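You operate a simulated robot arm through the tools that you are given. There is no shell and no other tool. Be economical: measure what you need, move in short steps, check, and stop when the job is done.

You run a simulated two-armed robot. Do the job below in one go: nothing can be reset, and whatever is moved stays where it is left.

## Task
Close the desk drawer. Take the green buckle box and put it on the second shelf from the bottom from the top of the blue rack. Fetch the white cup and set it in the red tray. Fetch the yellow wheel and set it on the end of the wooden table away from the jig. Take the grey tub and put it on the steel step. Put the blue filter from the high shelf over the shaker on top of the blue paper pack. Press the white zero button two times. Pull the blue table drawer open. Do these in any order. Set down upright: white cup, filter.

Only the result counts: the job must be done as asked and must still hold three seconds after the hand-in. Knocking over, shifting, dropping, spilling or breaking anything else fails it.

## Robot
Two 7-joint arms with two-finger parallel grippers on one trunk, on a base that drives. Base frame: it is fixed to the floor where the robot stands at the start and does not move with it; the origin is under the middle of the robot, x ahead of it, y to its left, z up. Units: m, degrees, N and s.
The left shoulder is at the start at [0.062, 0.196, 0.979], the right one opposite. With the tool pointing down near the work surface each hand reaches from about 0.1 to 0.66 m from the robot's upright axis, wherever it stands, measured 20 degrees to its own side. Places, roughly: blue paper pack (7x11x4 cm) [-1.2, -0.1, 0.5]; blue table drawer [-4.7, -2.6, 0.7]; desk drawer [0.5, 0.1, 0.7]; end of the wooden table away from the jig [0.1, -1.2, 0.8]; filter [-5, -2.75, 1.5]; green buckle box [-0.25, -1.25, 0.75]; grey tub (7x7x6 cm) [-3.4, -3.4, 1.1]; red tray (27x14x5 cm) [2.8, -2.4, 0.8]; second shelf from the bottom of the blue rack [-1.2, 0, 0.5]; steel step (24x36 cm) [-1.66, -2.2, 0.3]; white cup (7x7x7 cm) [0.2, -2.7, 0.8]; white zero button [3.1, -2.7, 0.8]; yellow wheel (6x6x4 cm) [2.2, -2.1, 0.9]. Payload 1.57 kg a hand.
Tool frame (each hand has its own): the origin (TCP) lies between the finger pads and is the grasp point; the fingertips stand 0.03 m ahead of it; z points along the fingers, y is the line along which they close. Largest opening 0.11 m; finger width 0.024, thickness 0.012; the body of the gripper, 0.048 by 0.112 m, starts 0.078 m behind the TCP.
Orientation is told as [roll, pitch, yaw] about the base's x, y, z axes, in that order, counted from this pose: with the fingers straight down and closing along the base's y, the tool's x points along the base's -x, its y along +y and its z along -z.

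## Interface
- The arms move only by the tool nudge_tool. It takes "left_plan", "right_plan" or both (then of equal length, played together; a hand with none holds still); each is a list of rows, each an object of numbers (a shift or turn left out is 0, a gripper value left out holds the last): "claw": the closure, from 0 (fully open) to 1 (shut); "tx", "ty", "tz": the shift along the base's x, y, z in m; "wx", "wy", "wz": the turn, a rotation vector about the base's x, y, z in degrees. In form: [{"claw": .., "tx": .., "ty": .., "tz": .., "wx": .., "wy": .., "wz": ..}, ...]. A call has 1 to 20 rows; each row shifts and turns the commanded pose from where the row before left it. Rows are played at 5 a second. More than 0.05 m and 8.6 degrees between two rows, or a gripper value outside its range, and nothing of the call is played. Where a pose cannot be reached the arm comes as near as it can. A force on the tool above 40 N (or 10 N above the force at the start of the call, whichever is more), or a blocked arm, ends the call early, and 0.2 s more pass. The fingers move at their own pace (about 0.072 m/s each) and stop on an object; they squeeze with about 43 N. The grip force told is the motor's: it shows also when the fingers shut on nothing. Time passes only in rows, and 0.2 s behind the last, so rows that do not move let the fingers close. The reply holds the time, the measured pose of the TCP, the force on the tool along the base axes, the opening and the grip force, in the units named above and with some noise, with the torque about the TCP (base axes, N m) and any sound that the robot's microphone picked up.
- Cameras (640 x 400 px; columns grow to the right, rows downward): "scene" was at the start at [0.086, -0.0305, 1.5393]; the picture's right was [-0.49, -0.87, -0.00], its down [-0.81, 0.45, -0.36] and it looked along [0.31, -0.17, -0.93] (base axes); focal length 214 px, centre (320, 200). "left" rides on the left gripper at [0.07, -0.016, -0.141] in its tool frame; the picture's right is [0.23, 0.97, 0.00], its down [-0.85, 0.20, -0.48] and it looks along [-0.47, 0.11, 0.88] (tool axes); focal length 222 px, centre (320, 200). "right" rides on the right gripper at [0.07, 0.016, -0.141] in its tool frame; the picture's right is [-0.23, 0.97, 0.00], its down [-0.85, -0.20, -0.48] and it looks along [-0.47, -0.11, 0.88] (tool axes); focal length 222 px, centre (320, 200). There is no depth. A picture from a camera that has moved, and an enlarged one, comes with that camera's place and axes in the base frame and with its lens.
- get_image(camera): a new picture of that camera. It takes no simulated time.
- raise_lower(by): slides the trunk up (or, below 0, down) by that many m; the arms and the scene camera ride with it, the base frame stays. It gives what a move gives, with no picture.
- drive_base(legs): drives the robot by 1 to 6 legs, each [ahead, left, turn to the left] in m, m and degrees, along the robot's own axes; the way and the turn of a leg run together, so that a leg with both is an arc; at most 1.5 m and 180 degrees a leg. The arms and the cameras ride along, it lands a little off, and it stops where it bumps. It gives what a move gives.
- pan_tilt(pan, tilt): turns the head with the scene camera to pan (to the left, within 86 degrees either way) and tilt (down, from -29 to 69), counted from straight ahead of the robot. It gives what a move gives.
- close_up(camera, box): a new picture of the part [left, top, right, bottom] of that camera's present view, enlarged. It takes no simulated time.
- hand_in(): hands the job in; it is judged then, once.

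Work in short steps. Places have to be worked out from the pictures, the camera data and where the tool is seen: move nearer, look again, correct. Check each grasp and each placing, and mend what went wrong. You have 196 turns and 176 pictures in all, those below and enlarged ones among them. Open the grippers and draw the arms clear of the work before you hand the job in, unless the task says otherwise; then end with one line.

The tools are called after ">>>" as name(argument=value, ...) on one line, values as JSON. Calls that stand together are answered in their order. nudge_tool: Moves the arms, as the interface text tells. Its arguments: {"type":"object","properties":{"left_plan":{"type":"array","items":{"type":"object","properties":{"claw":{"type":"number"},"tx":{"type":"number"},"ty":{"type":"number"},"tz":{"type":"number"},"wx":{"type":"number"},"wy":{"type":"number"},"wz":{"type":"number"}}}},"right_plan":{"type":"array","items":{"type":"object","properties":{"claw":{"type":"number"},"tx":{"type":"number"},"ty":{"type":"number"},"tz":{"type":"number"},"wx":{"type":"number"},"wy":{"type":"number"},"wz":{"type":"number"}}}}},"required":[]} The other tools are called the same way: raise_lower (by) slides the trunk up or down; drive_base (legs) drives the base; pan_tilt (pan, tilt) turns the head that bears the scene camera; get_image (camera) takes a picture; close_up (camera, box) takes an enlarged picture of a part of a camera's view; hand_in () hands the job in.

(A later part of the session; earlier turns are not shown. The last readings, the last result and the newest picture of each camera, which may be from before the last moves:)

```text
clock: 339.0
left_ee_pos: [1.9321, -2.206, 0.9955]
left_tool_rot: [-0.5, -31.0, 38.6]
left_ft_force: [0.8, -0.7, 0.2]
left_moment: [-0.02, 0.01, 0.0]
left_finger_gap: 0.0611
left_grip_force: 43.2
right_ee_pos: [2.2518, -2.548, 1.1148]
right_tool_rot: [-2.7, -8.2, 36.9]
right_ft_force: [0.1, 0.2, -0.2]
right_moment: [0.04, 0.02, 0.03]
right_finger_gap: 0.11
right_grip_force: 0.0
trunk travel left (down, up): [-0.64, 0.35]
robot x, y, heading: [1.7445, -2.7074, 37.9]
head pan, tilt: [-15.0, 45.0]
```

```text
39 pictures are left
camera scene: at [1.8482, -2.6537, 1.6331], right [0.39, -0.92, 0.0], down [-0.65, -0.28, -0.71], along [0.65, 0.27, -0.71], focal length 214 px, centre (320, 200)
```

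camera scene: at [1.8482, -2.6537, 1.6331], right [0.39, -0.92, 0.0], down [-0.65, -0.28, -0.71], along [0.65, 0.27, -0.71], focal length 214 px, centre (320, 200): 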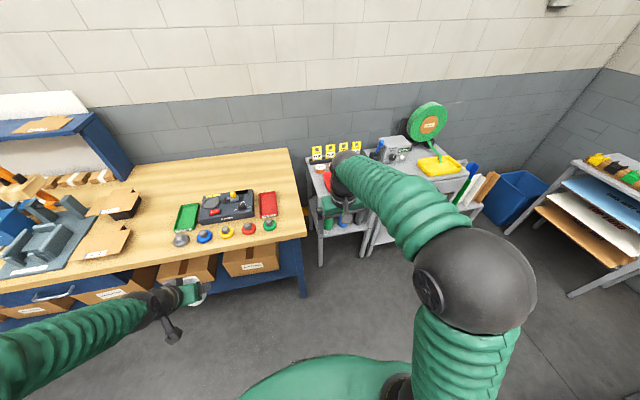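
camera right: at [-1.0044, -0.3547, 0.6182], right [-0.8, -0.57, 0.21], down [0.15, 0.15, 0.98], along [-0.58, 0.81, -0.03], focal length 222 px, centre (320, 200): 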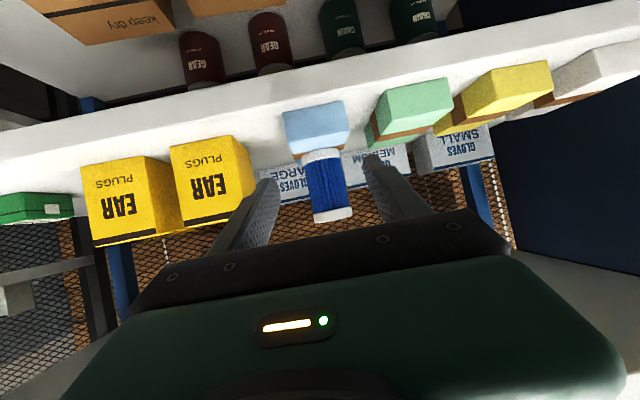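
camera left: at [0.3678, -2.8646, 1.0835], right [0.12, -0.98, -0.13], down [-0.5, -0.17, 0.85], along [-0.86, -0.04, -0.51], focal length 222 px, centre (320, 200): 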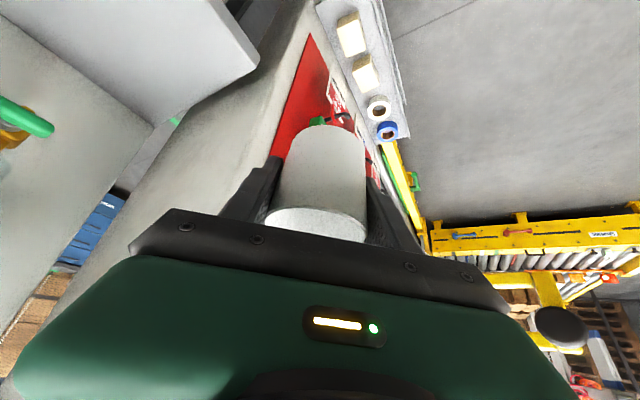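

I see the row of wheels (yellow at about (2.21, -2.07)) and the red tray on the cart. First the cup: I strafe right towards the tray.

>>> drive_base(legs=[[0, -0.52, 0]])

>>> pan_tilt(pan=5, tilt=45)

>>> get_image(camera="scene")

```text
clock: 342.1
left_ee_pos: [2.2491, -2.613, 0.9945]
left_tool_rot: [-0.7, -31.1, 39.0]
left_ft_force: [0.7, 0.4, -0.2]
left_moment: [-0.04, 0.0, 0.01]
left_finger_gap: 0.0611
left_grip_force: 43.3
right_ee_pos: [2.569, -2.9529, 1.1147]
right_tool_rot: [-3.0, -8.3, 37.2]
right_ft_force: [0.1, -0.4, 0.4]
right_moment: [-0.01, -0.03, -0.01]
right_finger_gap: 0.1101
right_grip_force: 0.1
trunk travel left (down, up): [-0.64, 0.35]
robot x, y, heading: [2.0619, -3.1153, 38.0]
head pan, tilt: [-15.0, 45.0]
```

```text
clock: 342.9
left_ee_pos: [2.2499, -2.6138, 0.9962]
left_tool_rot: [-0.6, -31.1, 38.9]
left_ft_force: [0.3, 1.0, -0.7]
left_moment: [0.02, 0.01, 0.01]
left_finger_gap: 0.0613
left_grip_force: 43.2
right_ee_pos: [2.5708, -2.9542, 1.1159]
right_tool_rot: [-2.6, -8.2, 37.2]
right_ft_force: [0.1, -0.3, -0.1]
right_moment: [0.02, 0.01, -0.01]
right_finger_gap: 0.1102
right_grip_force: 0.1
trunk travel left (down, up): [-0.64, 0.35]
robot x, y, heading: [2.0622, -3.1142, 38.2]
head pan, tilt: [5.0, 45.0]
```

```text
38 pictures are left
camera scene: at [2.1506, -3.0378, 1.6331], right [0.68, -0.73, 0.0], down [-0.52, -0.48, -0.71], along [0.52, 0.48, -0.71], focal length 214 px, centre (320, 200)
```

scene: 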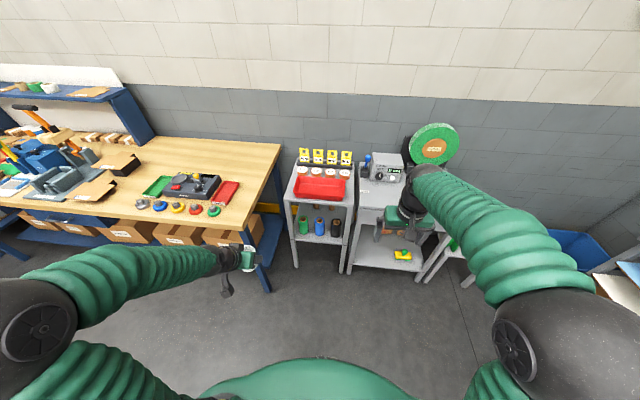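

The tray centre is about (2.80, -2.437). I drive up so the cup comes over it.

>>> drive_base(legs=[[0.33, -0.1, -1]])

>>> get_image(camera="left")

>>> get_image(camera="scene")

```text
clock: 345.1
left_ee_pos: [2.58, -2.4967, 0.9961]
left_tool_rot: [-0.8, -31.2, 37.8]
left_ft_force: [-0.1, -0.5, 0.1]
left_moment: [0.0, -0.03, -0.02]
left_finger_gap: 0.0612
left_grip_force: 43.1
right_ee_pos: [2.8941, -2.8424, 1.1171]
right_tool_rot: [-2.8, -8.2, 36.1]
right_ft_force: [-0.4, -0.6, 0.1]
right_moment: [-0.02, 0.0, 0.0]
right_finger_gap: 0.11
right_grip_force: 0.1
trunk travel left (down, up): [-0.64, 0.35]
robot x, y, heading: [2.388, -2.9955, 37.1]
head pan, tilt: [5.0, 45.0]
```

```text
37 pictures are left
camera left: at [2.4839, -2.5894, 1.0814], right [-0.75, 0.65, -0.13], down [0.26, 0.46, 0.85], along [0.61, 0.6, -0.51], focal length 222 px, centre (320, 200)
```

left: 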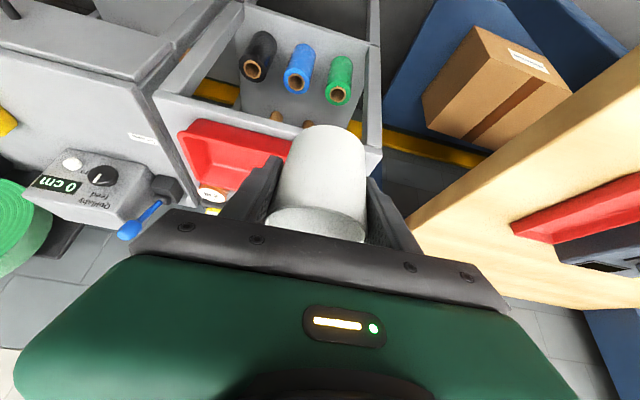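

```text
36 pictures are left
camera scene: at [2.4716, -2.9186, 1.6333], right [0.67, -0.74, 0.0], down [-0.52, -0.47, -0.71], along [0.53, 0.47, -0.71], focal length 214 px, centre (320, 200)
```

scene: 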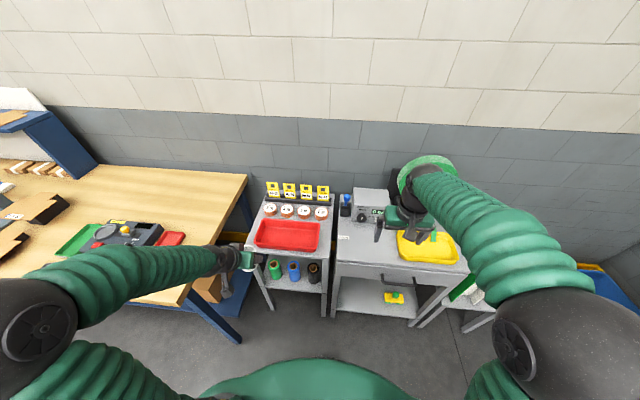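

The tray centre is (2.812, -2.422), z about 0.81. I drive 0.1 m ahead and move the cup over it.

>>> drive_base(legs=[[0.1, 0, 0]])

>>> nudge_tool(left_plan=[{"tx": 0.038, "ty": 0.003}, {"tx": 0.038, "ty": 0.003}, {"tx": 0.038, "ty": 0.003}, {"tx": 0.038, "ty": 0.003}, {}])

>>> get_image(camera="left")

>>> get_image(camera="scene")

```text
clock: 346.3
left_ee_pos: [2.6604, -2.4398, 0.9973]
left_tool_rot: [-0.5, -31.2, 37.6]
left_ft_force: [0.8, 0.2, 0.1]
left_moment: [0.01, 0.03, 0.01]
left_finger_gap: 0.0611
left_grip_force: 42.7
right_ee_pos: [2.9751, -2.7867, 1.1161]
right_tool_rot: [-2.7, -8.4, 36.1]
right_ft_force: [-0.1, 0.0, 0.5]
right_moment: [-0.01, -0.01, -0.03]
right_finger_gap: 0.1103
right_grip_force: 0.1
trunk travel left (down, up): [-0.64, 0.35]
robot x, y, heading: [2.4631, -2.9327, 37.1]
head pan, tilt: [5.0, 45.0]
```

```text
clock: 347.5
left_ee_pos: [2.8128, -2.4262, 0.996]
left_tool_rot: [-0.5, -31.1, 37.6]
left_ft_force: [-0.4, 0.1, -0.8]
left_moment: [-0.03, 0.02, 0.02]
left_finger_gap: 0.0613
left_grip_force: 43.4
right_ee_pos: [2.9758, -2.7861, 1.1159]
right_tool_rot: [-2.7, -8.4, 36.1]
right_ft_force: [-0.2, -0.6, -0.3]
right_moment: [0.0, 0.01, -0.03]
right_finger_gap: 0.1099
right_grip_force: 0.0
trunk travel left (down, up): [-0.64, 0.35]
robot x, y, heading: [2.4642, -2.9344, 37.3]
head pan, tilt: [5.0, 45.0]
```

```text
35 pictures are left
camera left: at [2.7171, -2.5192, 1.0816], right [-0.75, 0.66, -0.12], down [0.26, 0.46, 0.85], along [0.61, 0.6, -0.51], focal length 222 px, centre (320, 200)
```

left: 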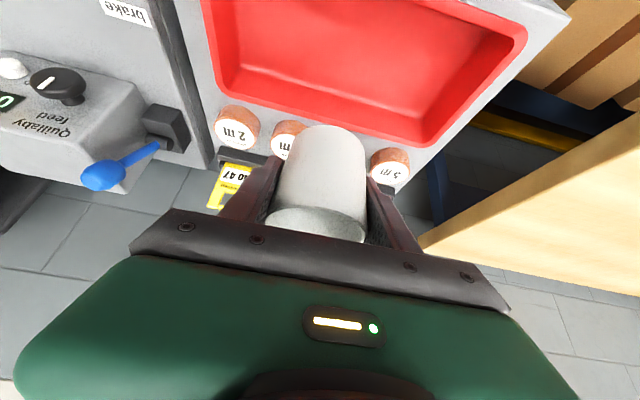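

```text
34 pictures are left
camera scene: at [2.5552, -2.8607, 1.6332], right [0.67, -0.74, 0.0], down [-0.53, -0.47, -0.71], along [0.52, 0.47, -0.71], focal length 214 px, centre (320, 200)
```

scene: 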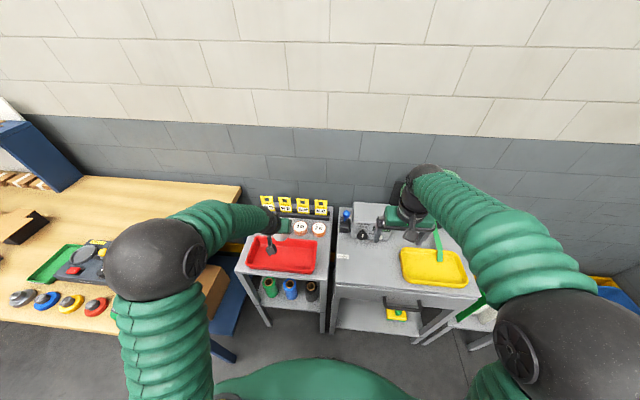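

The tray centre lies right below. I lower the cup until contact.

>>> nudge_tool(left_plan=[{"tz": -0.04}, {"tz": -0.04}, {"tz": -0.035}, {"tz": -0.02}, {"tz": -0.01}, {"tz": -0.006}, {"tz": -0.005}, {"tz": -0.005}, {"tz": -0.005}])

>>> get_image(camera="left")

```text
clock: 349.5
left_ee_pos: [2.8166, -2.4233, 0.8366]
left_tool_rot: [-0.5, -32.1, 37.7]
left_ft_force: [-4.0, -2.2, 22.3]
left_moment: [-0.33, 0.43, -0.01]
left_finger_gap: 0.0613
left_grip_force: 42.8
right_ee_pos: [2.9737, -2.7873, 1.1146]
right_tool_rot: [-2.6, -8.4, 36.2]
right_ft_force: [0.2, -0.7, 0.3]
right_moment: [0.0, 0.06, 0.02]
right_finger_gap: 0.1098
right_grip_force: 0.1
trunk travel left (down, up): [-0.64, 0.35]
robot x, y, heading: [2.463, -2.9387, 36.9]
head pan, tilt: [5.0, 45.0]
stopped in row 9 (left hand): the force on the tool passed its limit at 46 N (the readings are from after the stop); the commanded pose is now the measured one
```

```text
33 pictures are left
camera left: at [2.72, -2.5171, 0.9209], right [-0.75, 0.65, -0.13], down [0.25, 0.45, 0.86], along [0.62, 0.61, -0.5], focal length 222 px, centre (320, 200)
```

left: 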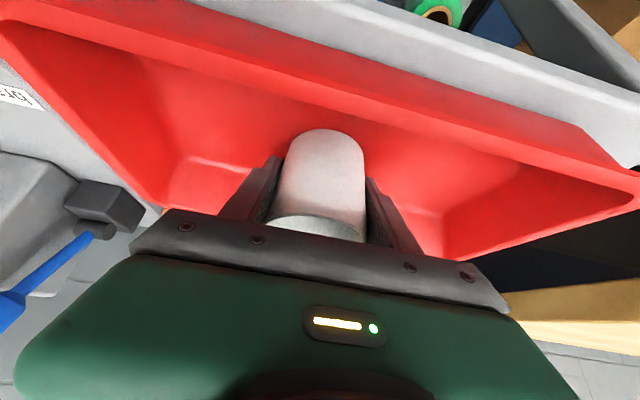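

Contact on the tray floor. I ease up, open, and withdraw along the tool axis.

>>> nudge_tool(left_plan=[{"tz": 0.002}, {"claw": 0.3}, {"claw": 0.15}, {}, {"tx": -0.012, "ty": -0.01, "tz": 0.026}, {"tx": -0.016, "ty": -0.012, "tz": 0.035}, {"tx": -0.016, "ty": -0.012, "tz": 0.035}, {"tz": 0.045}, {"tz": 0.045}])

>>> get_image(camera="left")

```text
clock: 351.5
left_ee_pos: [2.7707, -2.4585, 1.0246]
left_tool_rot: [-0.4, -31.7, 37.7]
left_ft_force: [-0.1, -0.6, -0.1]
left_moment: [0.03, 0.01, 0.03]
left_finger_gap: 0.0934
left_grip_force: 0.1
right_ee_pos: [2.9754, -2.7854, 1.1156]
right_tool_rot: [-2.7, -8.5, 36.1]
right_ft_force: [0.5, -0.3, 0.8]
right_moment: [0.02, 0.02, -0.03]
right_finger_gap: 0.11
right_grip_force: 0.0
trunk travel left (down, up): [-0.64, 0.35]
robot x, y, heading: [2.4624, -2.9335, 37.0]
head pan, tilt: [5.0, 45.0]
```

```text
32 pictures are left
camera left: at [2.6752, -2.5507, 1.1081], right [-0.75, 0.65, -0.13], down [0.25, 0.45, 0.86], along [0.62, 0.61, -0.5], focal length 222 px, centre (320, 200)
```

left: 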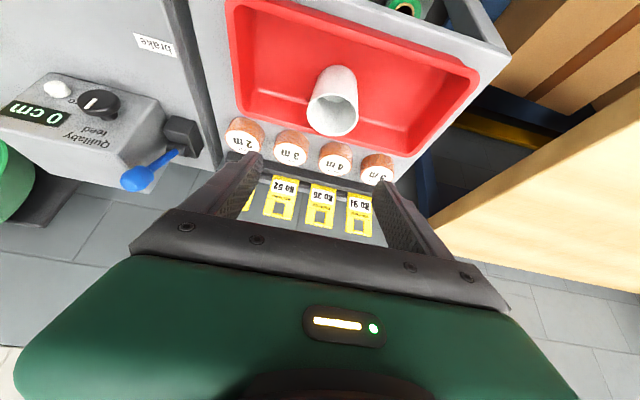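

The cup stands upright in the red tray. The white button is on the feed box left of its dial; I look at it with the scene camera.

>>> close_up(camera="scene", box=[320, 180, 480, 280])

>>> get_image(camera="right")

```text
4.00 times, centred on (400, 230) of scene
camera zoom: at [2.554, -2.8618, 1.6333], right [0.67, -0.74, 0.0], down [-0.53, -0.47, -0.71], along [0.53, 0.47, -0.71], focal length 858 px, centre (0, 80)
```

zoom: 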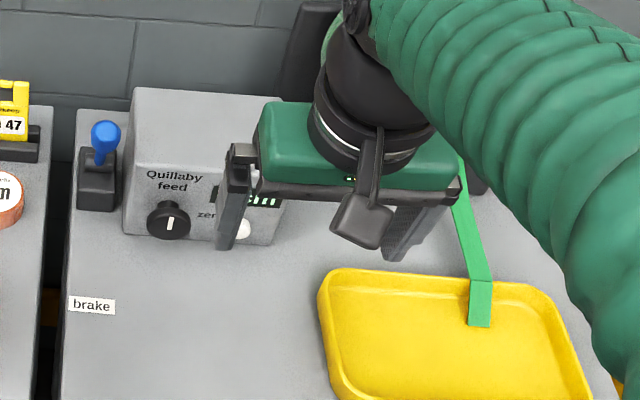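

```text
30 pictures are left
camera right: at [2.8891, -2.8199, 1.2452], right [-0.39, 0.92, -0.01], down [0.73, 0.31, 0.61], along [0.56, 0.23, -0.8], focal length 222 px, centre (320, 200)
```

right: 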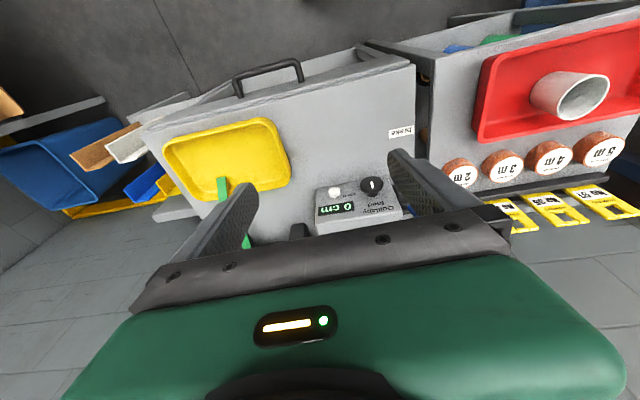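

The button, labelled "zero", is near (3.10, -2.704, 0.90) on the box's face. I close the right hand, tilt it 43° and bring it near.

>>> nudge_tool(right_plan=[{"claw": 1, "wx": 5.1, "wy": -6.8, "tx": 0.015, "ty": 0.009, "tz": -0.02}, {"wx": 5.1, "wy": -6.8, "tx": 0.015, "ty": 0.009, "tz": -0.02}, {"wx": 5.1, "wy": -6.8, "tx": 0.015, "ty": 0.009, "tz": -0.02}, {"wx": 5.1, "wy": -6.8, "tx": 0.015, "ty": 0.009, "tz": -0.02}, {"wx": 1.2, "wy": 1.0}, {}])

>>> get_image(camera="right")

>>> close_up(camera="scene", box=[320, 180, 480, 280])

```text
clock: 352.9
left_ee_pos: [2.7733, -2.4564, 1.0232]
left_tool_rot: [-0.5, -31.7, 37.6]
left_ft_force: [0.4, 0.4, -0.6]
left_moment: [0.01, 0.01, 0.01]
left_finger_gap: 0.0931
left_grip_force: 0.0
right_ee_pos: [3.036, -2.7504, 1.0359]
right_tool_rot: [0.0, -42.2, 34.4]
right_ft_force: [0.0, -0.7, 1.2]
right_moment: [-0.06, -0.01, 0.02]
right_finger_gap: 0.0
right_grip_force: 21.1
trunk travel left (down, up): [-0.64, 0.35]
robot x, y, heading: [2.4671, -2.9346, 37.2]
head pan, tilt: [5.0, 45.0]
```

```text
29 pictures are left
camera right: at [2.9058, -2.8193, 1.0935], right [-0.41, 0.9, 0.15], down [0.37, 0.01, 0.93], along [0.83, 0.44, -0.34], focal length 222 px, centre (320, 200)
```

right: 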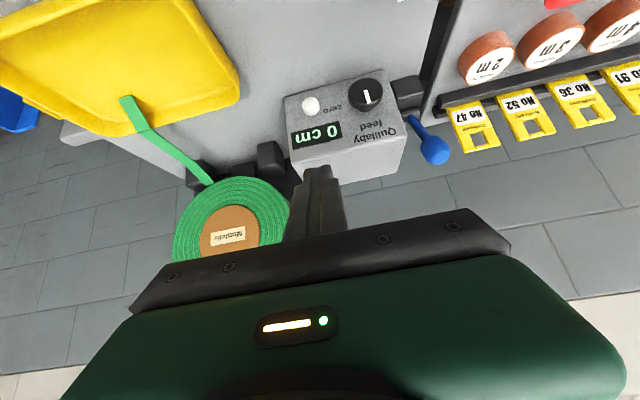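

```text
4.00 times, centred on (400, 230) of scene
camera zoom: at [2.5559, -2.8608, 1.6331], right [0.67, -0.74, 0.0], down [-0.53, -0.47, -0.71], along [0.52, 0.47, -0.71], focal length 858 px, centre (0, 80)
```

zoom: 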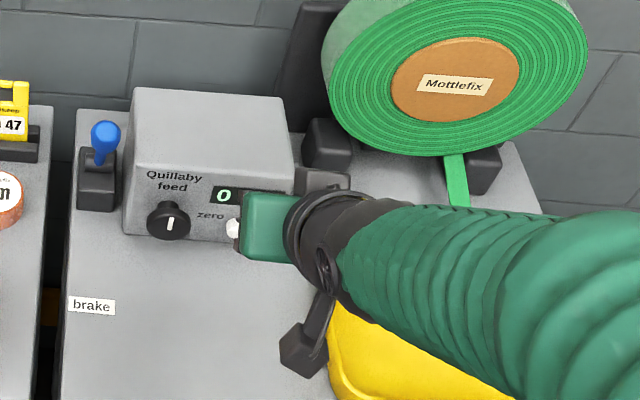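

The face is vertical, so I'll push horizontally; the button is at about (3.113, -2.69, 0.865). I lower the hand to 5 cm in front of it and check.

>>> nudge_tool(right_plan=[{"tx": 0.0035, "ty": 0.003, "tz": -0.04}, {"tx": 0.0035, "ty": 0.003, "tz": -0.04}, {"tx": 0.0035, "ty": 0.003, "tz": -0.04}, {"tx": 0.0035, "ty": 0.003, "tz": -0.037}, {}])

>>> get_image(camera="right")

>>> close_up(camera="scene", box=[340, 200, 420, 250])

```text
clock: 354.1
left_ee_pos: [2.7729, -2.4572, 1.0235]
left_tool_rot: [-0.5, -31.8, 37.7]
left_ft_force: [-0.2, -0.3, 0.1]
left_moment: [0.0, 0.0, -0.01]
left_finger_gap: 0.0934
left_grip_force: 0.0
right_ee_pos: [3.0489, -2.7376, 0.8787]
right_tool_rot: [0.0, -42.1, 34.4]
right_ft_force: [0.1, 0.9, -0.6]
right_moment: [-0.01, 0.0, 0.0]
right_finger_gap: 0.0001
right_grip_force: 21.1
trunk travel left (down, up): [-0.64, 0.35]
robot x, y, heading: [2.4626, -2.9365, 37.2]
head pan, tilt: [5.0, 45.0]
```

```text
27 pictures are left
camera right: at [2.9191, -2.8063, 0.9369], right [-0.41, 0.9, 0.15], down [0.37, 0.01, 0.93], along [0.83, 0.44, -0.34], focal length 222 px, centre (320, 200)
```

right: 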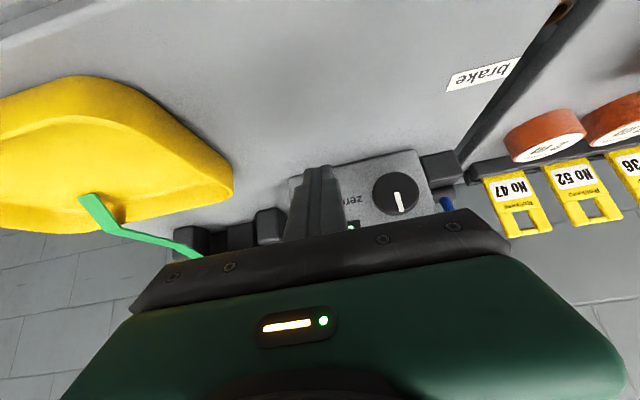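

```text
8.00 times, centred on (380, 225) of scene
camera zoom: at [2.5555, -2.8606, 1.6332], right [0.67, -0.74, 0.0], down [-0.53, -0.47, -0.71], along [0.52, 0.47, -0.71], focal length 1716 px, centre (-160, 0)
```

zoom: 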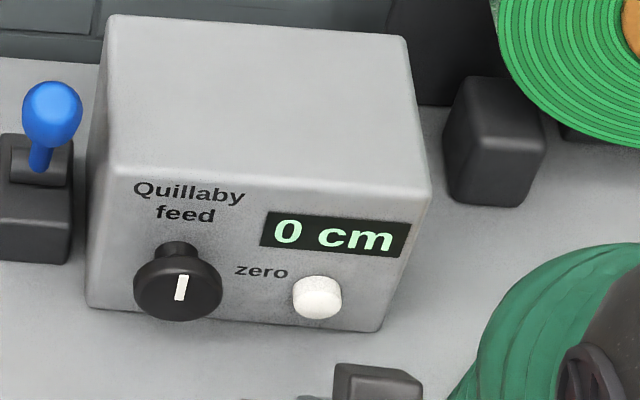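

Working in the hand camera's own frame, the button is about 5 cm straight ahead at the tip's height. I advance 4 cm, then look at forces in fine steps.

>>> nudge_tool(right_plan=[{"tx": 0.0134, "ty": 0.0038}, {"tx": 0.0104, "ty": 0.0078}, {"tx": 0.0104, "ty": 0.0078}, {}])

>>> get_image(camera="right")

>>> close_up(camera="scene", box=[340, 200, 420, 250])

```text
clock: 355.1
left_ee_pos: [2.7721, -2.4573, 1.0229]
left_tool_rot: [-0.6, -31.7, 37.7]
left_ft_force: [-0.5, 0.1, 0.0]
left_moment: [-0.01, -0.03, 0.03]
left_finger_gap: 0.0936
left_grip_force: 0.2
right_ee_pos: [3.0836, -2.7178, 0.878]
right_tool_rot: [0.0, -42.1, 34.3]
right_ft_force: [-0.6, 0.0, 0.4]
right_moment: [-0.02, 0.04, 0.0]
right_finger_gap: 0.0
right_grip_force: 21.2
trunk travel left (down, up): [-0.64, 0.35]
robot x, y, heading: [2.4671, -2.9362, 37.0]
head pan, tilt: [5.0, 45.0]
```

```text
25 pictures are left
camera right: at [2.9543, -2.787, 0.9364], right [-0.41, 0.9, 0.15], down [0.37, 0.01, 0.93], along [0.83, 0.44, -0.34], focal length 222 px, centre (320, 200)
```

right: 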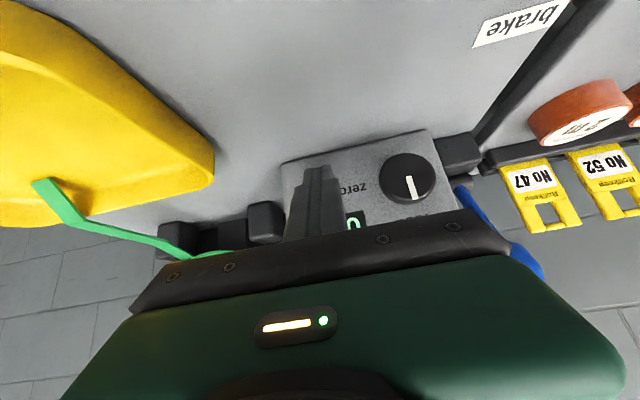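

```text
8.00 times, centred on (380, 225) of scene
camera zoom: at [2.5563, -2.86, 1.6331], right [0.67, -0.74, 0.0], down [-0.53, -0.47, -0.71], along [0.52, 0.47, -0.71], focal length 1716 px, centre (-160, 0)
```

zoom: 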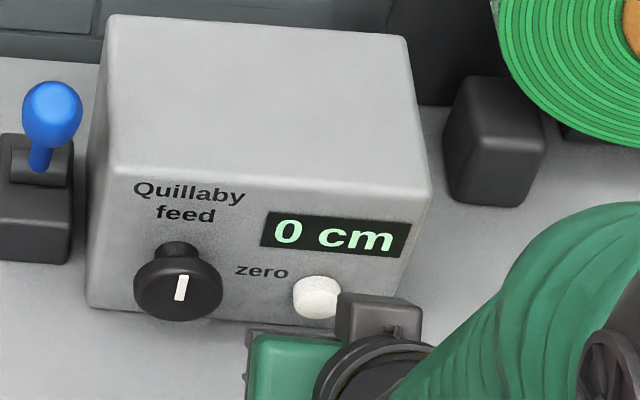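

The tip is about 2 cm from the button. I trim 6 mm right and 4 mm up, then advance in fine steps watching for force or a click.

>>> nudge_tool(right_plan=[{"tx": 0.0036, "ty": -0.0048, "tz": 0.004}, {"tx": 0.004, "ty": 0.003}, {"tx": 0.004, "ty": 0.003}, {"tx": 0.0032, "ty": 0.0024}, {"tx": 0.0032, "ty": 0.0024}, {}])

>>> close_up(camera="scene", box=[340, 200, 420, 250])

```text
clock: 356.5
left_ee_pos: [2.7737, -2.4572, 1.0239]
left_tool_rot: [-0.5, -31.7, 37.7]
left_ft_force: [1.0, -0.2, 0.5]
left_moment: [0.0, 0.03, 0.0]
left_finger_gap: 0.0934
left_grip_force: 0.0
right_ee_pos: [3.1015, -2.7118, 0.8822]
right_tool_rot: [0.0, -42.2, 34.3]
right_ft_force: [0.0, 0.0, 0.4]
right_moment: [-0.03, -0.01, 0.03]
right_finger_gap: 0.0002
right_grip_force: 21.4
trunk travel left (down, up): [-0.64, 0.35]
robot x, y, heading: [2.4632, -2.932, 36.9]
head pan, tilt: [5.0, 45.0]
```

```text
8.00 times, centred on (380, 225) of scene
camera zoom: at [2.5563, -2.86, 1.6331], right [0.67, -0.74, 0.0], down [-0.53, -0.47, -0.71], along [0.52, 0.47, -0.71], focal length 1716 px, centre (-160, 0)
```

zoom: 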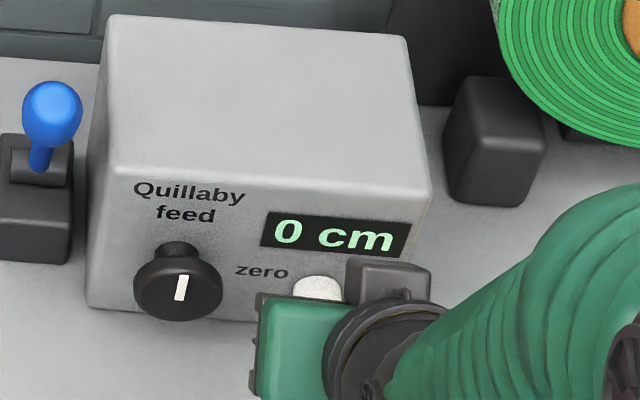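

No contact yet. I keep advancing in 3–4 mm steps.

>>> nudge_tool(right_plan=[{"tx": 0.0032, "ty": 0.0024}, {"tx": 0.0032, "ty": 0.0024}, {"tx": 0.0032, "ty": 0.0024}, {}])

>>> get_image(camera="right")

```text
clock: 357.5
left_ee_pos: [2.7728, -2.4565, 1.0236]
left_tool_rot: [-0.4, -31.7, 37.7]
left_ft_force: [0.6, 0.7, -0.5]
left_moment: [0.0, 0.02, -0.04]
left_finger_gap: 0.0933
left_grip_force: 0.1
right_ee_pos: [3.1126, -2.7038, 0.882]
right_tool_rot: [0.0, -42.2, 34.3]
right_ft_force: [0.5, -0.8, 0.4]
right_moment: [0.02, 0.01, 0.0]
right_finger_gap: 0.0
right_grip_force: 21.5
trunk travel left (down, up): [-0.64, 0.35]
robot x, y, heading: [2.4656, -2.9333, 37.0]
head pan, tilt: [5.0, 45.0]
```

```text
22 pictures are left
camera right: at [2.9815, -2.7737, 0.9403], right [-0.41, 0.9, 0.15], down [0.37, 0.01, 0.93], along [0.83, 0.44, -0.34], focal length 222 px, centre (320, 200)
```

right: 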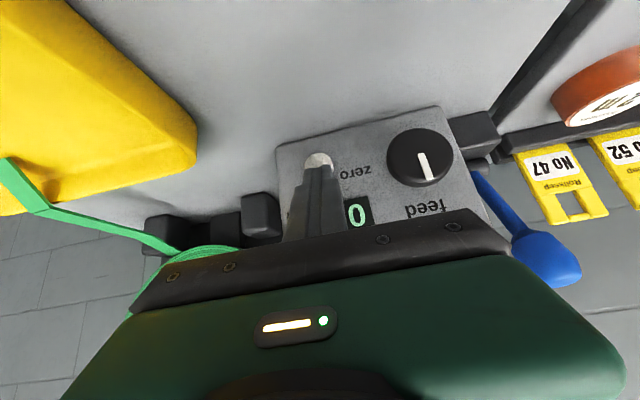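

The button peeks out below the fingertip, so I'm about 2 cm too high. I retreat 2.5 cm, lower 2 cm, and look before advancing again.

>>> nudge_tool(right_plan=[{"tx": -0.02, "ty": -0.015}, {"tz": -0.02}, {"tx": 0.0064, "ty": 0.0048}, {}])

>>> get_image(camera="right")

```text
clock: 358.5
left_ee_pos: [2.7719, -2.4579, 1.0245]
left_tool_rot: [-0.6, -31.8, 37.7]
left_ft_force: [0.1, 0.0, -0.6]
left_moment: [0.01, -0.07, 0.03]
left_finger_gap: 0.0935
left_grip_force: 0.0
right_ee_pos: [3.097, -2.7149, 0.8627]
right_tool_rot: [0.0, -42.2, 34.4]
right_ft_force: [0.1, -0.1, -0.4]
right_moment: [-0.01, 0.0, -0.02]
right_finger_gap: 0.0001
right_grip_force: 21.7
trunk travel left (down, up): [-0.64, 0.35]
robot x, y, heading: [2.4652, -2.9383, 37.0]
head pan, tilt: [5.0, 45.0]
```

```text
21 pictures are left
camera right: at [2.9674, -2.7844, 0.9208], right [-0.41, 0.9, 0.15], down [0.37, 0.01, 0.93], along [0.83, 0.44, -0.34], focal length 222 px, centre (320, 200)
```

right: 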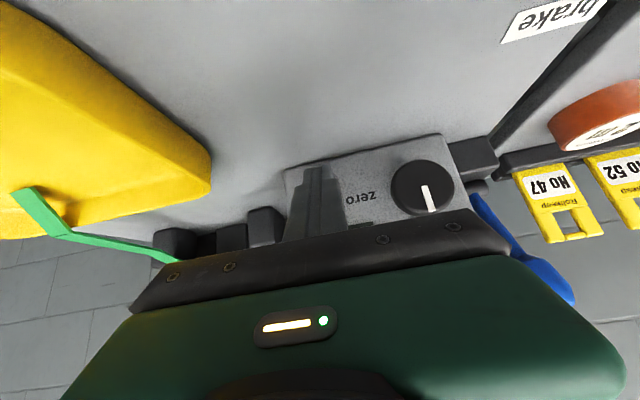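

Now the button lies right behind the fingertip's leading edge. I advance in fine steps.

>>> nudge_tool(right_plan=[{"tx": 0.0048, "ty": 0.0036}, {"tx": 0.0048, "ty": 0.0036}, {"tx": 0.0024, "ty": 0.0018}, {"tx": 0.0024, "ty": 0.0018}, {"tx": 0.0024, "ty": 0.0018}, {"tx": 0.0024, "ty": 0.0018}])

```text
clock: 359.9
left_ee_pos: [2.7729, -2.4566, 1.0228]
left_tool_rot: [-0.5, -31.7, 37.6]
left_ft_force: [0.2, 0.6, -0.5]
left_moment: [0.0, -0.01, 0.02]
left_finger_gap: 0.0934
left_grip_force: 0.2
right_ee_pos: [3.1165, -2.7011, 0.8619]
right_tool_rot: [-0.1, -42.1, 34.5]
right_ft_force: [-2.8, -1.9, -0.5]
right_moment: [-0.05, 0.06, -0.01]
right_finger_gap: 0.0003
right_grip_force: 21.2
trunk travel left (down, up): [-0.64, 0.35]
robot x, y, heading: [2.4667, -2.9371, 37.2]
head pan, tilt: [5.0, 45.0]
heard: click
```

A click: first press done. I back off 1.5 cm, wait, and press again the same way.

>>> nudge_tool(right_plan=[{"tx": -0.006, "ty": -0.0045}, {"tx": -0.006, "ty": -0.0045}, {}, {}])

>>> nudge_tool(right_plan=[{"tx": 0.0036, "ty": 0.0027}, {"tx": 0.0036, "ty": 0.0027}, {"tx": 0.0024, "ty": 0.0018}, {"tx": 0.0024, "ty": 0.0018}, {}])

```text
clock: 360.9
left_ee_pos: [2.773, -2.4554, 1.0226]
left_tool_rot: [-0.4, -31.7, 37.7]
left_ft_force: [-0.7, 0.4, -0.1]
left_moment: [-0.02, 0.01, 0.0]
left_finger_gap: 0.0937
left_grip_force: 0.1
right_ee_pos: [3.106, -2.7098, 0.8619]
right_tool_rot: [0.0, -42.2, 34.4]
right_ft_force: [0.1, 0.6, -0.2]
right_moment: [-0.03, -0.03, 0.01]
right_finger_gap: 0.0
right_grip_force: 21.3
trunk travel left (down, up): [-0.64, 0.35]
robot x, y, heading: [2.4626, -2.9377, 36.9]
head pan, tilt: [5.0, 45.0]
```

```text
clock: 362.1
left_ee_pos: [2.7728, -2.4564, 1.0225]
left_tool_rot: [-0.4, -31.8, 37.7]
left_ft_force: [-0.9, 0.3, -0.2]
left_moment: [-0.02, 0.0, -0.01]
left_finger_gap: 0.0933
left_grip_force: 0.0
right_ee_pos: [3.1164, -2.7018, 0.861]
right_tool_rot: [0.0, -42.1, 34.4]
right_ft_force: [-2.8, -2.9, -0.9]
right_moment: [-0.02, 0.08, 0.01]
right_finger_gap: 0.0001
right_grip_force: 21.1
trunk travel left (down, up): [-0.64, 0.35]
robot x, y, heading: [2.4684, -2.9345, 37.3]
head pan, tilt: [5.0, 45.0]
heard: click
```

Second click: the button has been pressed twice. I back the hand off, raise it upright, and drive back and left towards the wheels.

>>> nudge_tool(right_plan=[{"tx": -0.03, "ty": -0.022}, {"tx": -0.03, "ty": -0.022}, {"tz": 0.045}, {"tz": 0.045}, {"tz": 0.045, "wx": -5.1, "wy": 6.8, "claw": 0}, {"tz": 0.03, "wx": -5.1, "wy": 6.8}, {"wx": -5.1, "wy": 6.8}, {"wx": -5.1, "wy": 6.8}, {"wx": -5.0, "wy": 6.6}])

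>>> drive_base(legs=[[-0.25, 0, 0], [0, 1.05, 0]])

>>> get_image(camera="right")

```text
clock: 364.1
left_ee_pos: [2.7728, -2.4564, 1.0224]
left_tool_rot: [-0.4, -31.5, 37.7]
left_ft_force: [0.3, 0.6, 0.0]
left_moment: [0.02, -0.02, -0.01]
left_finger_gap: 0.0936
left_grip_force: 0.1
right_ee_pos: [3.057, -2.7432, 1.0258]
right_tool_rot: [-1.7, 0.2, 35.0]
right_ft_force: [0.7, 0.0, -0.3]
right_moment: [-0.01, 0.01, 0.03]
right_finger_gap: 0.11
right_grip_force: 0.1
trunk travel left (down, up): [-0.64, 0.35]
robot x, y, heading: [2.4611, -2.9309, 36.9]
head pan, tilt: [5.0, 45.0]
```

```text
clock: 370.9
left_ee_pos: [1.9414, -1.783, 1.023]
left_tool_rot: [-0.3, -31.8, 38.1]
left_ft_force: [0.5, -0.1, -0.4]
left_moment: [-0.01, 0.02, -0.02]
left_finger_gap: 0.0935
left_grip_force: 0.1
right_ee_pos: [2.2283, -2.0682, 1.0264]
right_tool_rot: [-1.6, 0.0, 35.6]
right_ft_force: [-0.5, 0.3, -0.4]
right_moment: [-0.01, 0.03, 0.03]
right_finger_gap: 0.11
right_grip_force: 0.1
trunk travel left (down, up): [-0.64, 0.35]
robot x, y, heading: [1.638, -2.2654, 37.7]
head pan, tilt: [5.0, 45.0]
```

```text
20 pictures are left
camera right: at [2.1599, -2.091, 1.1678], right [-0.38, 0.92, -0.03], down [0.81, 0.35, 0.48], along [0.45, 0.16, -0.88], focal length 222 px, centre (320, 200)
```

right: 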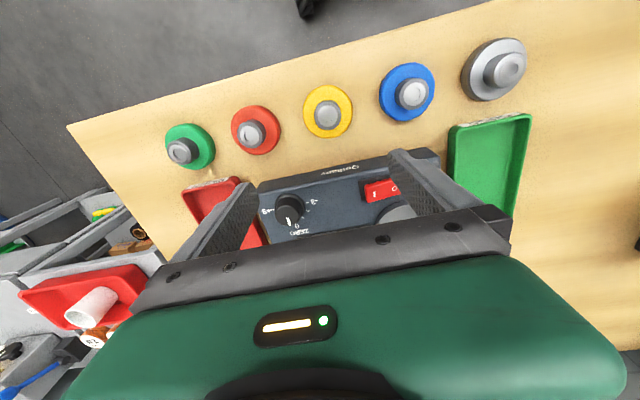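

The yellow wheel is at about (2.19, -2.077), top z 0.88, with close neighbours to its sides, so I turn the right hand 90° to grip it fore-and-aft.

>>> nudge_tool(right_plan=[{"claw": 0.2, "wz": -8, "tx": -0.0038, "ty": -0.001}, {"wz": -8, "tx": -0.0038, "ty": -0.001}, {"wz": -8, "tx": -0.0038, "ty": -0.001}, {"wz": -8, "tx": -0.0038, "ty": -0.001}, {"wz": -8, "tx": -0.0038, "ty": -0.001}, {"wz": -8, "tx": -0.0038, "ty": -0.001}, {"wz": -8, "tx": -0.0038, "ty": -0.001}, {"wz": -8, "tx": -0.0038, "ty": -0.001}, {"wz": -8, "tx": -0.0038, "ty": -0.001}, {"wz": -8, "tx": -0.0038}, {"wz": -8}, {}])

>>> get_image(camera="right")

```text
clock: 373.5
left_ee_pos: [1.939, -1.7802, 1.0234]
left_tool_rot: [-0.5, -31.9, 38.2]
left_ft_force: [-0.9, 0.5, 0.1]
left_moment: [0.02, 0.01, 0.0]
left_finger_gap: 0.0933
left_grip_force: 0.1
right_ee_pos: [2.1873, -2.0746, 1.0276]
right_tool_rot: [-1.6, 0.0, -52.7]
right_ft_force: [0.3, -1.5, 0.4]
right_moment: [0.02, -0.01, 0.0]
right_finger_gap: 0.0882
right_grip_force: 0.1
trunk travel left (down, up): [-0.64, 0.35]
robot x, y, heading: [1.6359, -2.2598, 37.5]
head pan, tilt: [5.0, 45.0]
```

```text
19 pictures are left
camera right: at [2.1616, -2.0072, 1.1685], right [0.91, 0.41, -0.03], down [0.37, -0.79, 0.48], along [0.18, -0.45, -0.87], focal length 222 px, centre (320, 200)
```

right: 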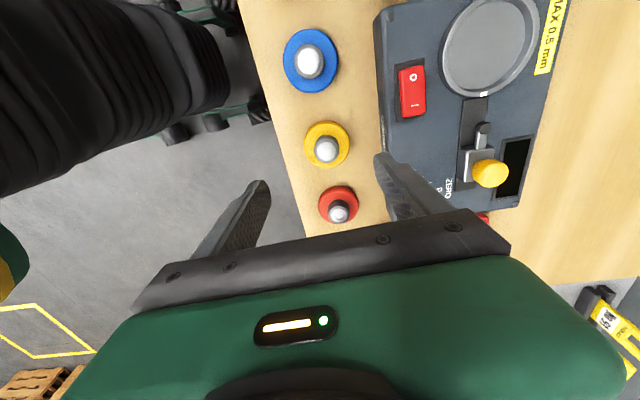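

Confirmed at (2.192, -2.077). I trim and descend to 0.90, then check.

>>> nudge_tool(right_plan=[{"tx": 0.005, "ty": -0.002, "tz": -0.04}, {"tz": -0.045}, {"tz": -0.04}, {}])

>>> get_image(camera="right")

```text
clock: 374.4
left_ee_pos: [1.9358, -1.7828, 1.0252]
left_tool_rot: [-0.5, -32.1, 38.1]
left_ft_force: [-1.4, 0.7, -0.6]
left_moment: [0.01, -0.01, -0.01]
left_finger_gap: 0.0934
left_grip_force: 0.1
right_ee_pos: [2.1936, -2.0781, 0.9115]
right_tool_rot: [-0.7, 0.0, -52.5]
right_ft_force: [-4.0, -1.2, 10.7]
right_moment: [0.31, -0.3, 0.06]
right_finger_gap: 0.0858
right_grip_force: 0.0
trunk travel left (down, up): [-0.64, 0.35]
robot x, y, heading: [1.6346, -2.2596, 37.4]
head pan, tilt: [5.0, 45.0]
stopped in row 4 (right hand): the force on the tool passed its limit at 42 N (the readings are from after the stop); the commanded pose is now the measured one
```

```text
18 pictures are left
camera right: at [2.1656, -2.0108, 1.052], right [0.91, 0.41, -0.01], down [0.37, -0.8, 0.48], along [0.19, -0.44, -0.88], focal length 222 px, centre (320, 200)
```

right: 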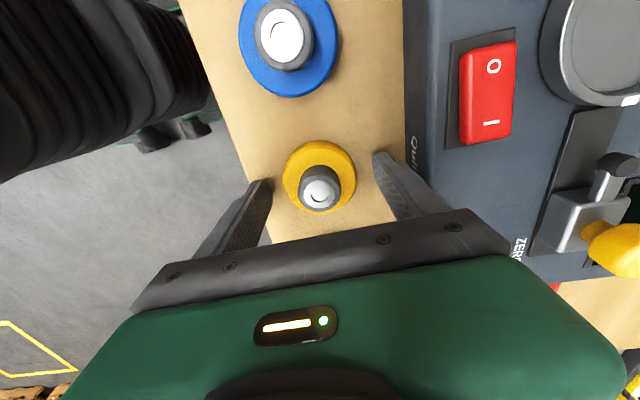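

The fingertips touched the bench (z about 0.88) around the wheel. I lift 4 mm and close.

>>> nudge_tool(right_plan=[{"tz": 0.004}, {"claw": 0.5}, {"claw": 1}, {}, {}])

>>> nudge_tool(right_plan=[{"tz": 0.03}, {"tz": 0.04}, {"tz": 0.04}, {"tz": 0.04}, {"tz": 0.04}])

>>> get_image(camera="right")

```text
clock: 375.6
left_ee_pos: [1.938, -1.7829, 1.0245]
left_tool_rot: [-0.5, -31.9, 38.2]
left_ft_force: [0.7, -0.3, 0.1]
left_moment: [-0.01, 0.02, 0.01]
left_finger_gap: 0.0934
left_grip_force: 0.1
right_ee_pos: [2.1955, -2.0789, 0.9136]
right_tool_rot: [-0.8, 0.0, -52.5]
right_ft_force: [0.2, 0.5, 0.0]
right_moment: [0.02, 0.01, 0.0]
right_finger_gap: 0.0569
right_grip_force: 43.2
trunk travel left (down, up): [-0.64, 0.35]
robot x, y, heading: [1.64, -2.2575, 37.2]
head pan, tilt: [5.0, 45.0]
```

```text
clock: 376.8
left_ee_pos: [1.9369, -1.782, 1.024]
left_tool_rot: [-0.5, -31.9, 38.1]
left_ft_force: [0.4, 0.8, -0.7]
left_moment: [-0.01, 0.0, 0.04]
left_finger_gap: 0.0936
left_grip_force: 0.1
right_ee_pos: [2.1954, -2.0786, 1.1028]
right_tool_rot: [-0.8, 0.0, -52.5]
right_ft_force: [-0.1, 0.1, -0.4]
right_moment: [0.0, -0.04, 0.0]
right_finger_gap: 0.0569
right_grip_force: 42.8
trunk travel left (down, up): [-0.64, 0.35]
robot x, y, heading: [1.6352, -2.2559, 37.2]
head pan, tilt: [5.0, 45.0]
```

```text
17 pictures are left
camera right: at [2.1672, -2.0104, 1.2447], right [0.91, 0.41, -0.01], down [0.37, -0.8, 0.48], along [0.19, -0.44, -0.88], focal length 222 px, centre (320, 200)
```

right: 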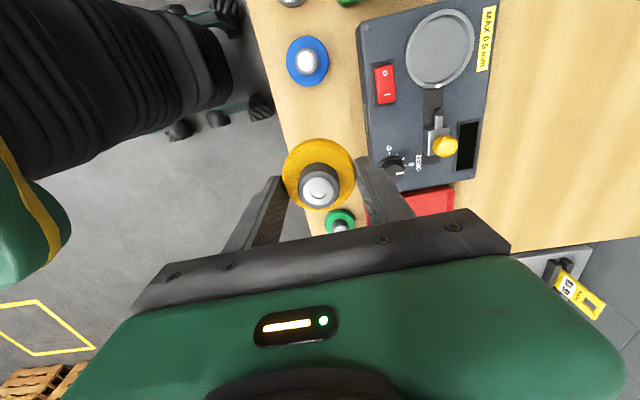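

The wheel is held. I raise the trunk, turn to face east, and back up along the aisle towards the near end of the wooden table.

>>> raise_lower(by=0.2)

>>> drive_base(legs=[[-0.03, 0, 0], [0, 0, -90.2], [-1.3, 0.05, 0], [-1.3, 0, 0]])

>>> pan_tilt(pan=-30, tilt=55)

>>> get_image(camera="scene")

```text
clock: 378.9
left_ee_pos: [1.9394, -1.7819, 1.2242]
left_tool_rot: [-0.5, -31.9, 38.1]
left_ft_force: [-0.2, -0.2, -0.2]
left_moment: [-0.03, 0.02, 0.0]
left_finger_gap: 0.0936
left_grip_force: 0.1
right_ee_pos: [2.1972, -2.0767, 1.3016]
right_tool_rot: [-0.8, 0.0, -52.6]
right_ft_force: [-0.2, -0.5, -0.9]
right_moment: [-0.02, -0.03, -0.01]
right_finger_gap: 0.0567
right_grip_force: 43.4
trunk travel left (down, up): [-0.84, 0.15]
robot x, y, heading: [1.6358, -2.26, 37.6]
head pan, tilt: [5.0, 45.0]
```

```text
clock: 395.8
left_ee_pos: [0.5694, -0.4887, 1.2231]
left_tool_rot: [-0.6, -31.8, -52.4]
left_ft_force: [-0.2, 0.9, 0.6]
left_moment: [0.02, 0.0, 0.0]
left_finger_gap: 0.0936
left_grip_force: 0.0
right_ee_pos: [0.2734, -0.7434, 1.3017]
right_tool_rot: [-0.8, 0.1, -143.0]
right_ft_force: [0.6, 0.4, -0.5]
right_moment: [0.0, -0.03, 0.0]
right_finger_gap: 0.0568
right_grip_force: 43.5
trunk travel left (down, up): [-0.84, 0.15]
robot x, y, heading: [0.0936, -0.182, -53.2]
head pan, tilt: [5.0, 45.0]
```

```text
clock: 396.9
left_ee_pos: [0.5682, -0.4864, 1.2263]
left_tool_rot: [-0.5, -31.9, -52.4]
left_ft_force: [-0.7, 0.0, 0.9]
left_moment: [0.02, 0.0, -0.01]
left_finger_gap: 0.0934
left_grip_force: 0.1
right_ee_pos: [0.2701, -0.7402, 1.3039]
right_tool_rot: [-0.7, 0.0, -143.0]
right_ft_force: [-0.1, 0.5, -1.2]
right_moment: [0.02, 0.0, 0.02]
right_finger_gap: 0.0568
right_grip_force: 43.4
trunk travel left (down, up): [-0.84, 0.15]
robot x, y, heading: [0.0929, -0.1814, -53.0]
head pan, tilt: [-30.0, 55.0]
```

```text
16 pictures are left
camera scene: at [0.1273, -0.28, 1.8198], right [-0.99, -0.12, 0.0], down [-0.1, 0.81, -0.57], along [0.07, -0.57, -0.82], focal length 214 px, centre (320, 200)
```

scene: 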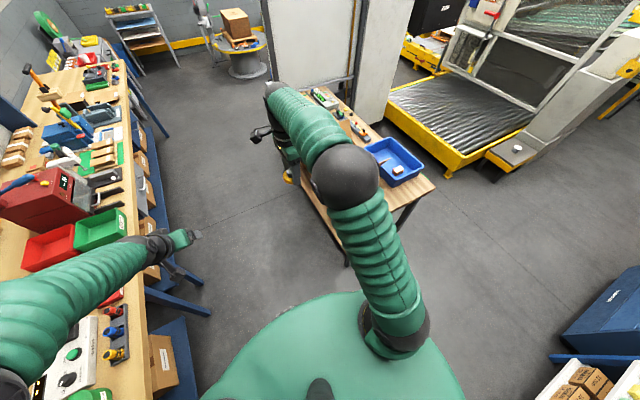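

I move 5 cm back and 0.42 m right so the wheel comes over the free strip at the table's near end.

>>> drive_base(legs=[[-0.05, -0.42, 0]])

>>> get_image(camera="right")

>>> get_image(camera="scene")

```text
clock: 399.4
left_ee_pos: [0.2083, -0.6976, 1.2244]
left_tool_rot: [-0.5, -32.0, -52.4]
left_ft_force: [0.4, -0.8, 0.1]
left_moment: [-0.02, -0.03, -0.03]
left_finger_gap: 0.0937
left_grip_force: 0.1
right_ee_pos: [-0.091, -0.9518, 1.3026]
right_tool_rot: [-0.9, -0.2, -143.1]
right_ft_force: [0.6, 0.7, 0.4]
right_moment: [-0.02, -0.01, 0.02]
right_finger_gap: 0.0569
right_grip_force: 43.0
trunk travel left (down, up): [-0.84, 0.15]
robot x, y, heading: [-0.2707, -0.3953, -53.6]
head pan, tilt: [-30.0, 55.0]
```

```text
15 pictures are left
camera right: at [-0.0241, -0.924, 1.4447], right [0.4, -0.92, -0.01], down [-0.8, -0.36, 0.48], along [-0.45, -0.18, -0.88], focal length 222 px, centre (320, 200)
```

right: 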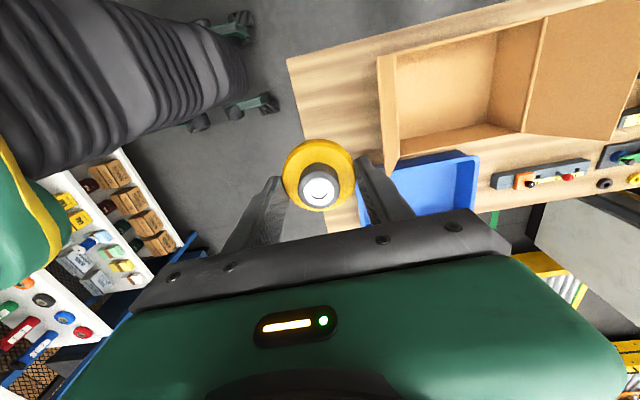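

```text
14 pictures are left
camera scene: at [-0.2327, -0.4905, 1.8197], right [-0.99, -0.12, 0.0], down [-0.1, 0.81, -0.57], along [0.06, -0.57, -0.82], focal length 214 px, centre (320, 200)
```

scene: 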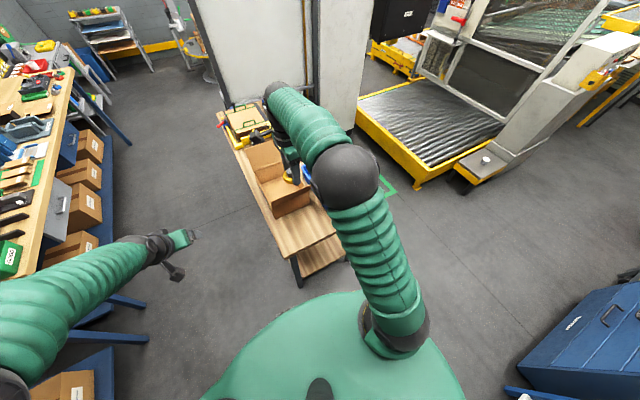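

The free strip between the table's end edge and the cardboard box is right there; target (-0.063, -0.966). I move over it and lower the trunk.

>>> nudge_tool(right_plan=[{"tx": 0.014, "ty": -0.007}, {"tx": 0.014, "ty": -0.007}, {"tz": -0.04}, {"tz": -0.04}, {}])

>>> raise_lower(by=-0.2)

>>> get_image(camera="right")

```text
clock: 400.6
left_ee_pos: [0.203, -0.6978, 1.2261]
left_tool_rot: [-0.4, -32.0, -52.5]
left_ft_force: [-0.5, -1.1, 0.0]
left_moment: [0.02, -0.02, 0.0]
left_finger_gap: 0.0935
left_grip_force: 0.1
right_ee_pos: [-0.0671, -0.9668, 1.2236]
right_tool_rot: [-0.7, 0.1, -143.0]
right_ft_force: [0.2, 0.3, -1.1]
right_moment: [0.0, 0.04, -0.01]
right_finger_gap: 0.0569
right_grip_force: 43.1
trunk travel left (down, up): [-0.84, 0.15]
robot x, y, heading: [-0.273, -0.3949, -53.1]
head pan, tilt: [-30.0, 55.0]
```

```text
clock: 402.8
left_ee_pos: [0.2024, -0.6967, 1.0249]
left_tool_rot: [-0.4, -31.9, -52.4]
left_ft_force: [0.1, 0.8, -0.1]
left_moment: [-0.01, -0.02, 0.02]
left_finger_gap: 0.0937
left_grip_force: 0.1
right_ee_pos: [-0.0678, -0.9676, 1.025]
right_tool_rot: [-0.8, 0.0, -143.0]
right_ft_force: [0.4, 0.5, -0.9]
right_moment: [0.0, 0.04, 0.0]
right_finger_gap: 0.0567
right_grip_force: 42.9
trunk travel left (down, up): [-0.64, 0.35]
robot x, y, heading: [-0.2722, -0.3947, -53.0]
head pan, tilt: [-30.0, 55.0]
```

```text
13 pictures are left
camera right: at [-0.0005, -0.9385, 1.1655], right [0.4, -0.92, -0.01], down [-0.8, -0.36, 0.48], along [-0.44, -0.18, -0.88], focal length 222 px, centre (320, 200)
```

right: 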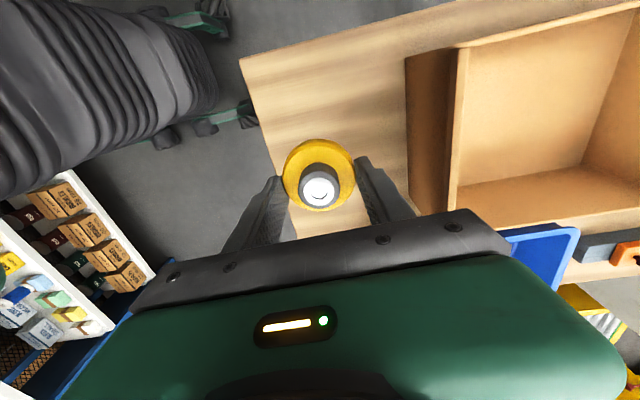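

The landing point is well on the wood, about 7 cm from the end edge and clear of the box. I lower to contact.

>>> nudge_tool(right_plan=[{"tz": -0.045}, {"tz": -0.045}, {"tz": -0.04}, {"tz": -0.015}, {"tz": -0.008}, {"tz": -0.006}, {"tz": -0.005}, {"tz": -0.005}, {"tz": -0.005}])

```text
clock: 404.8
left_ee_pos: [0.202, -0.6953, 1.0275]
left_tool_rot: [-0.6, -32.1, -52.4]
left_ft_force: [0.2, -0.3, -0.2]
left_moment: [-0.04, -0.02, 0.0]
left_finger_gap: 0.0937
left_grip_force: 0.0
right_ee_pos: [-0.0671, -0.9657, 0.8526]
right_tool_rot: [-0.3, 0.0, -143.2]
right_ft_force: [-1.8, -0.3, 18.8]
right_moment: [0.15, -0.37, 0.03]
right_finger_gap: 0.057
right_grip_force: 42.8
trunk travel left (down, up): [-0.64, 0.35]
robot x, y, heading: [-0.2707, -0.3939, -53.1]
head pan, tilt: [-30.0, 55.0]
```

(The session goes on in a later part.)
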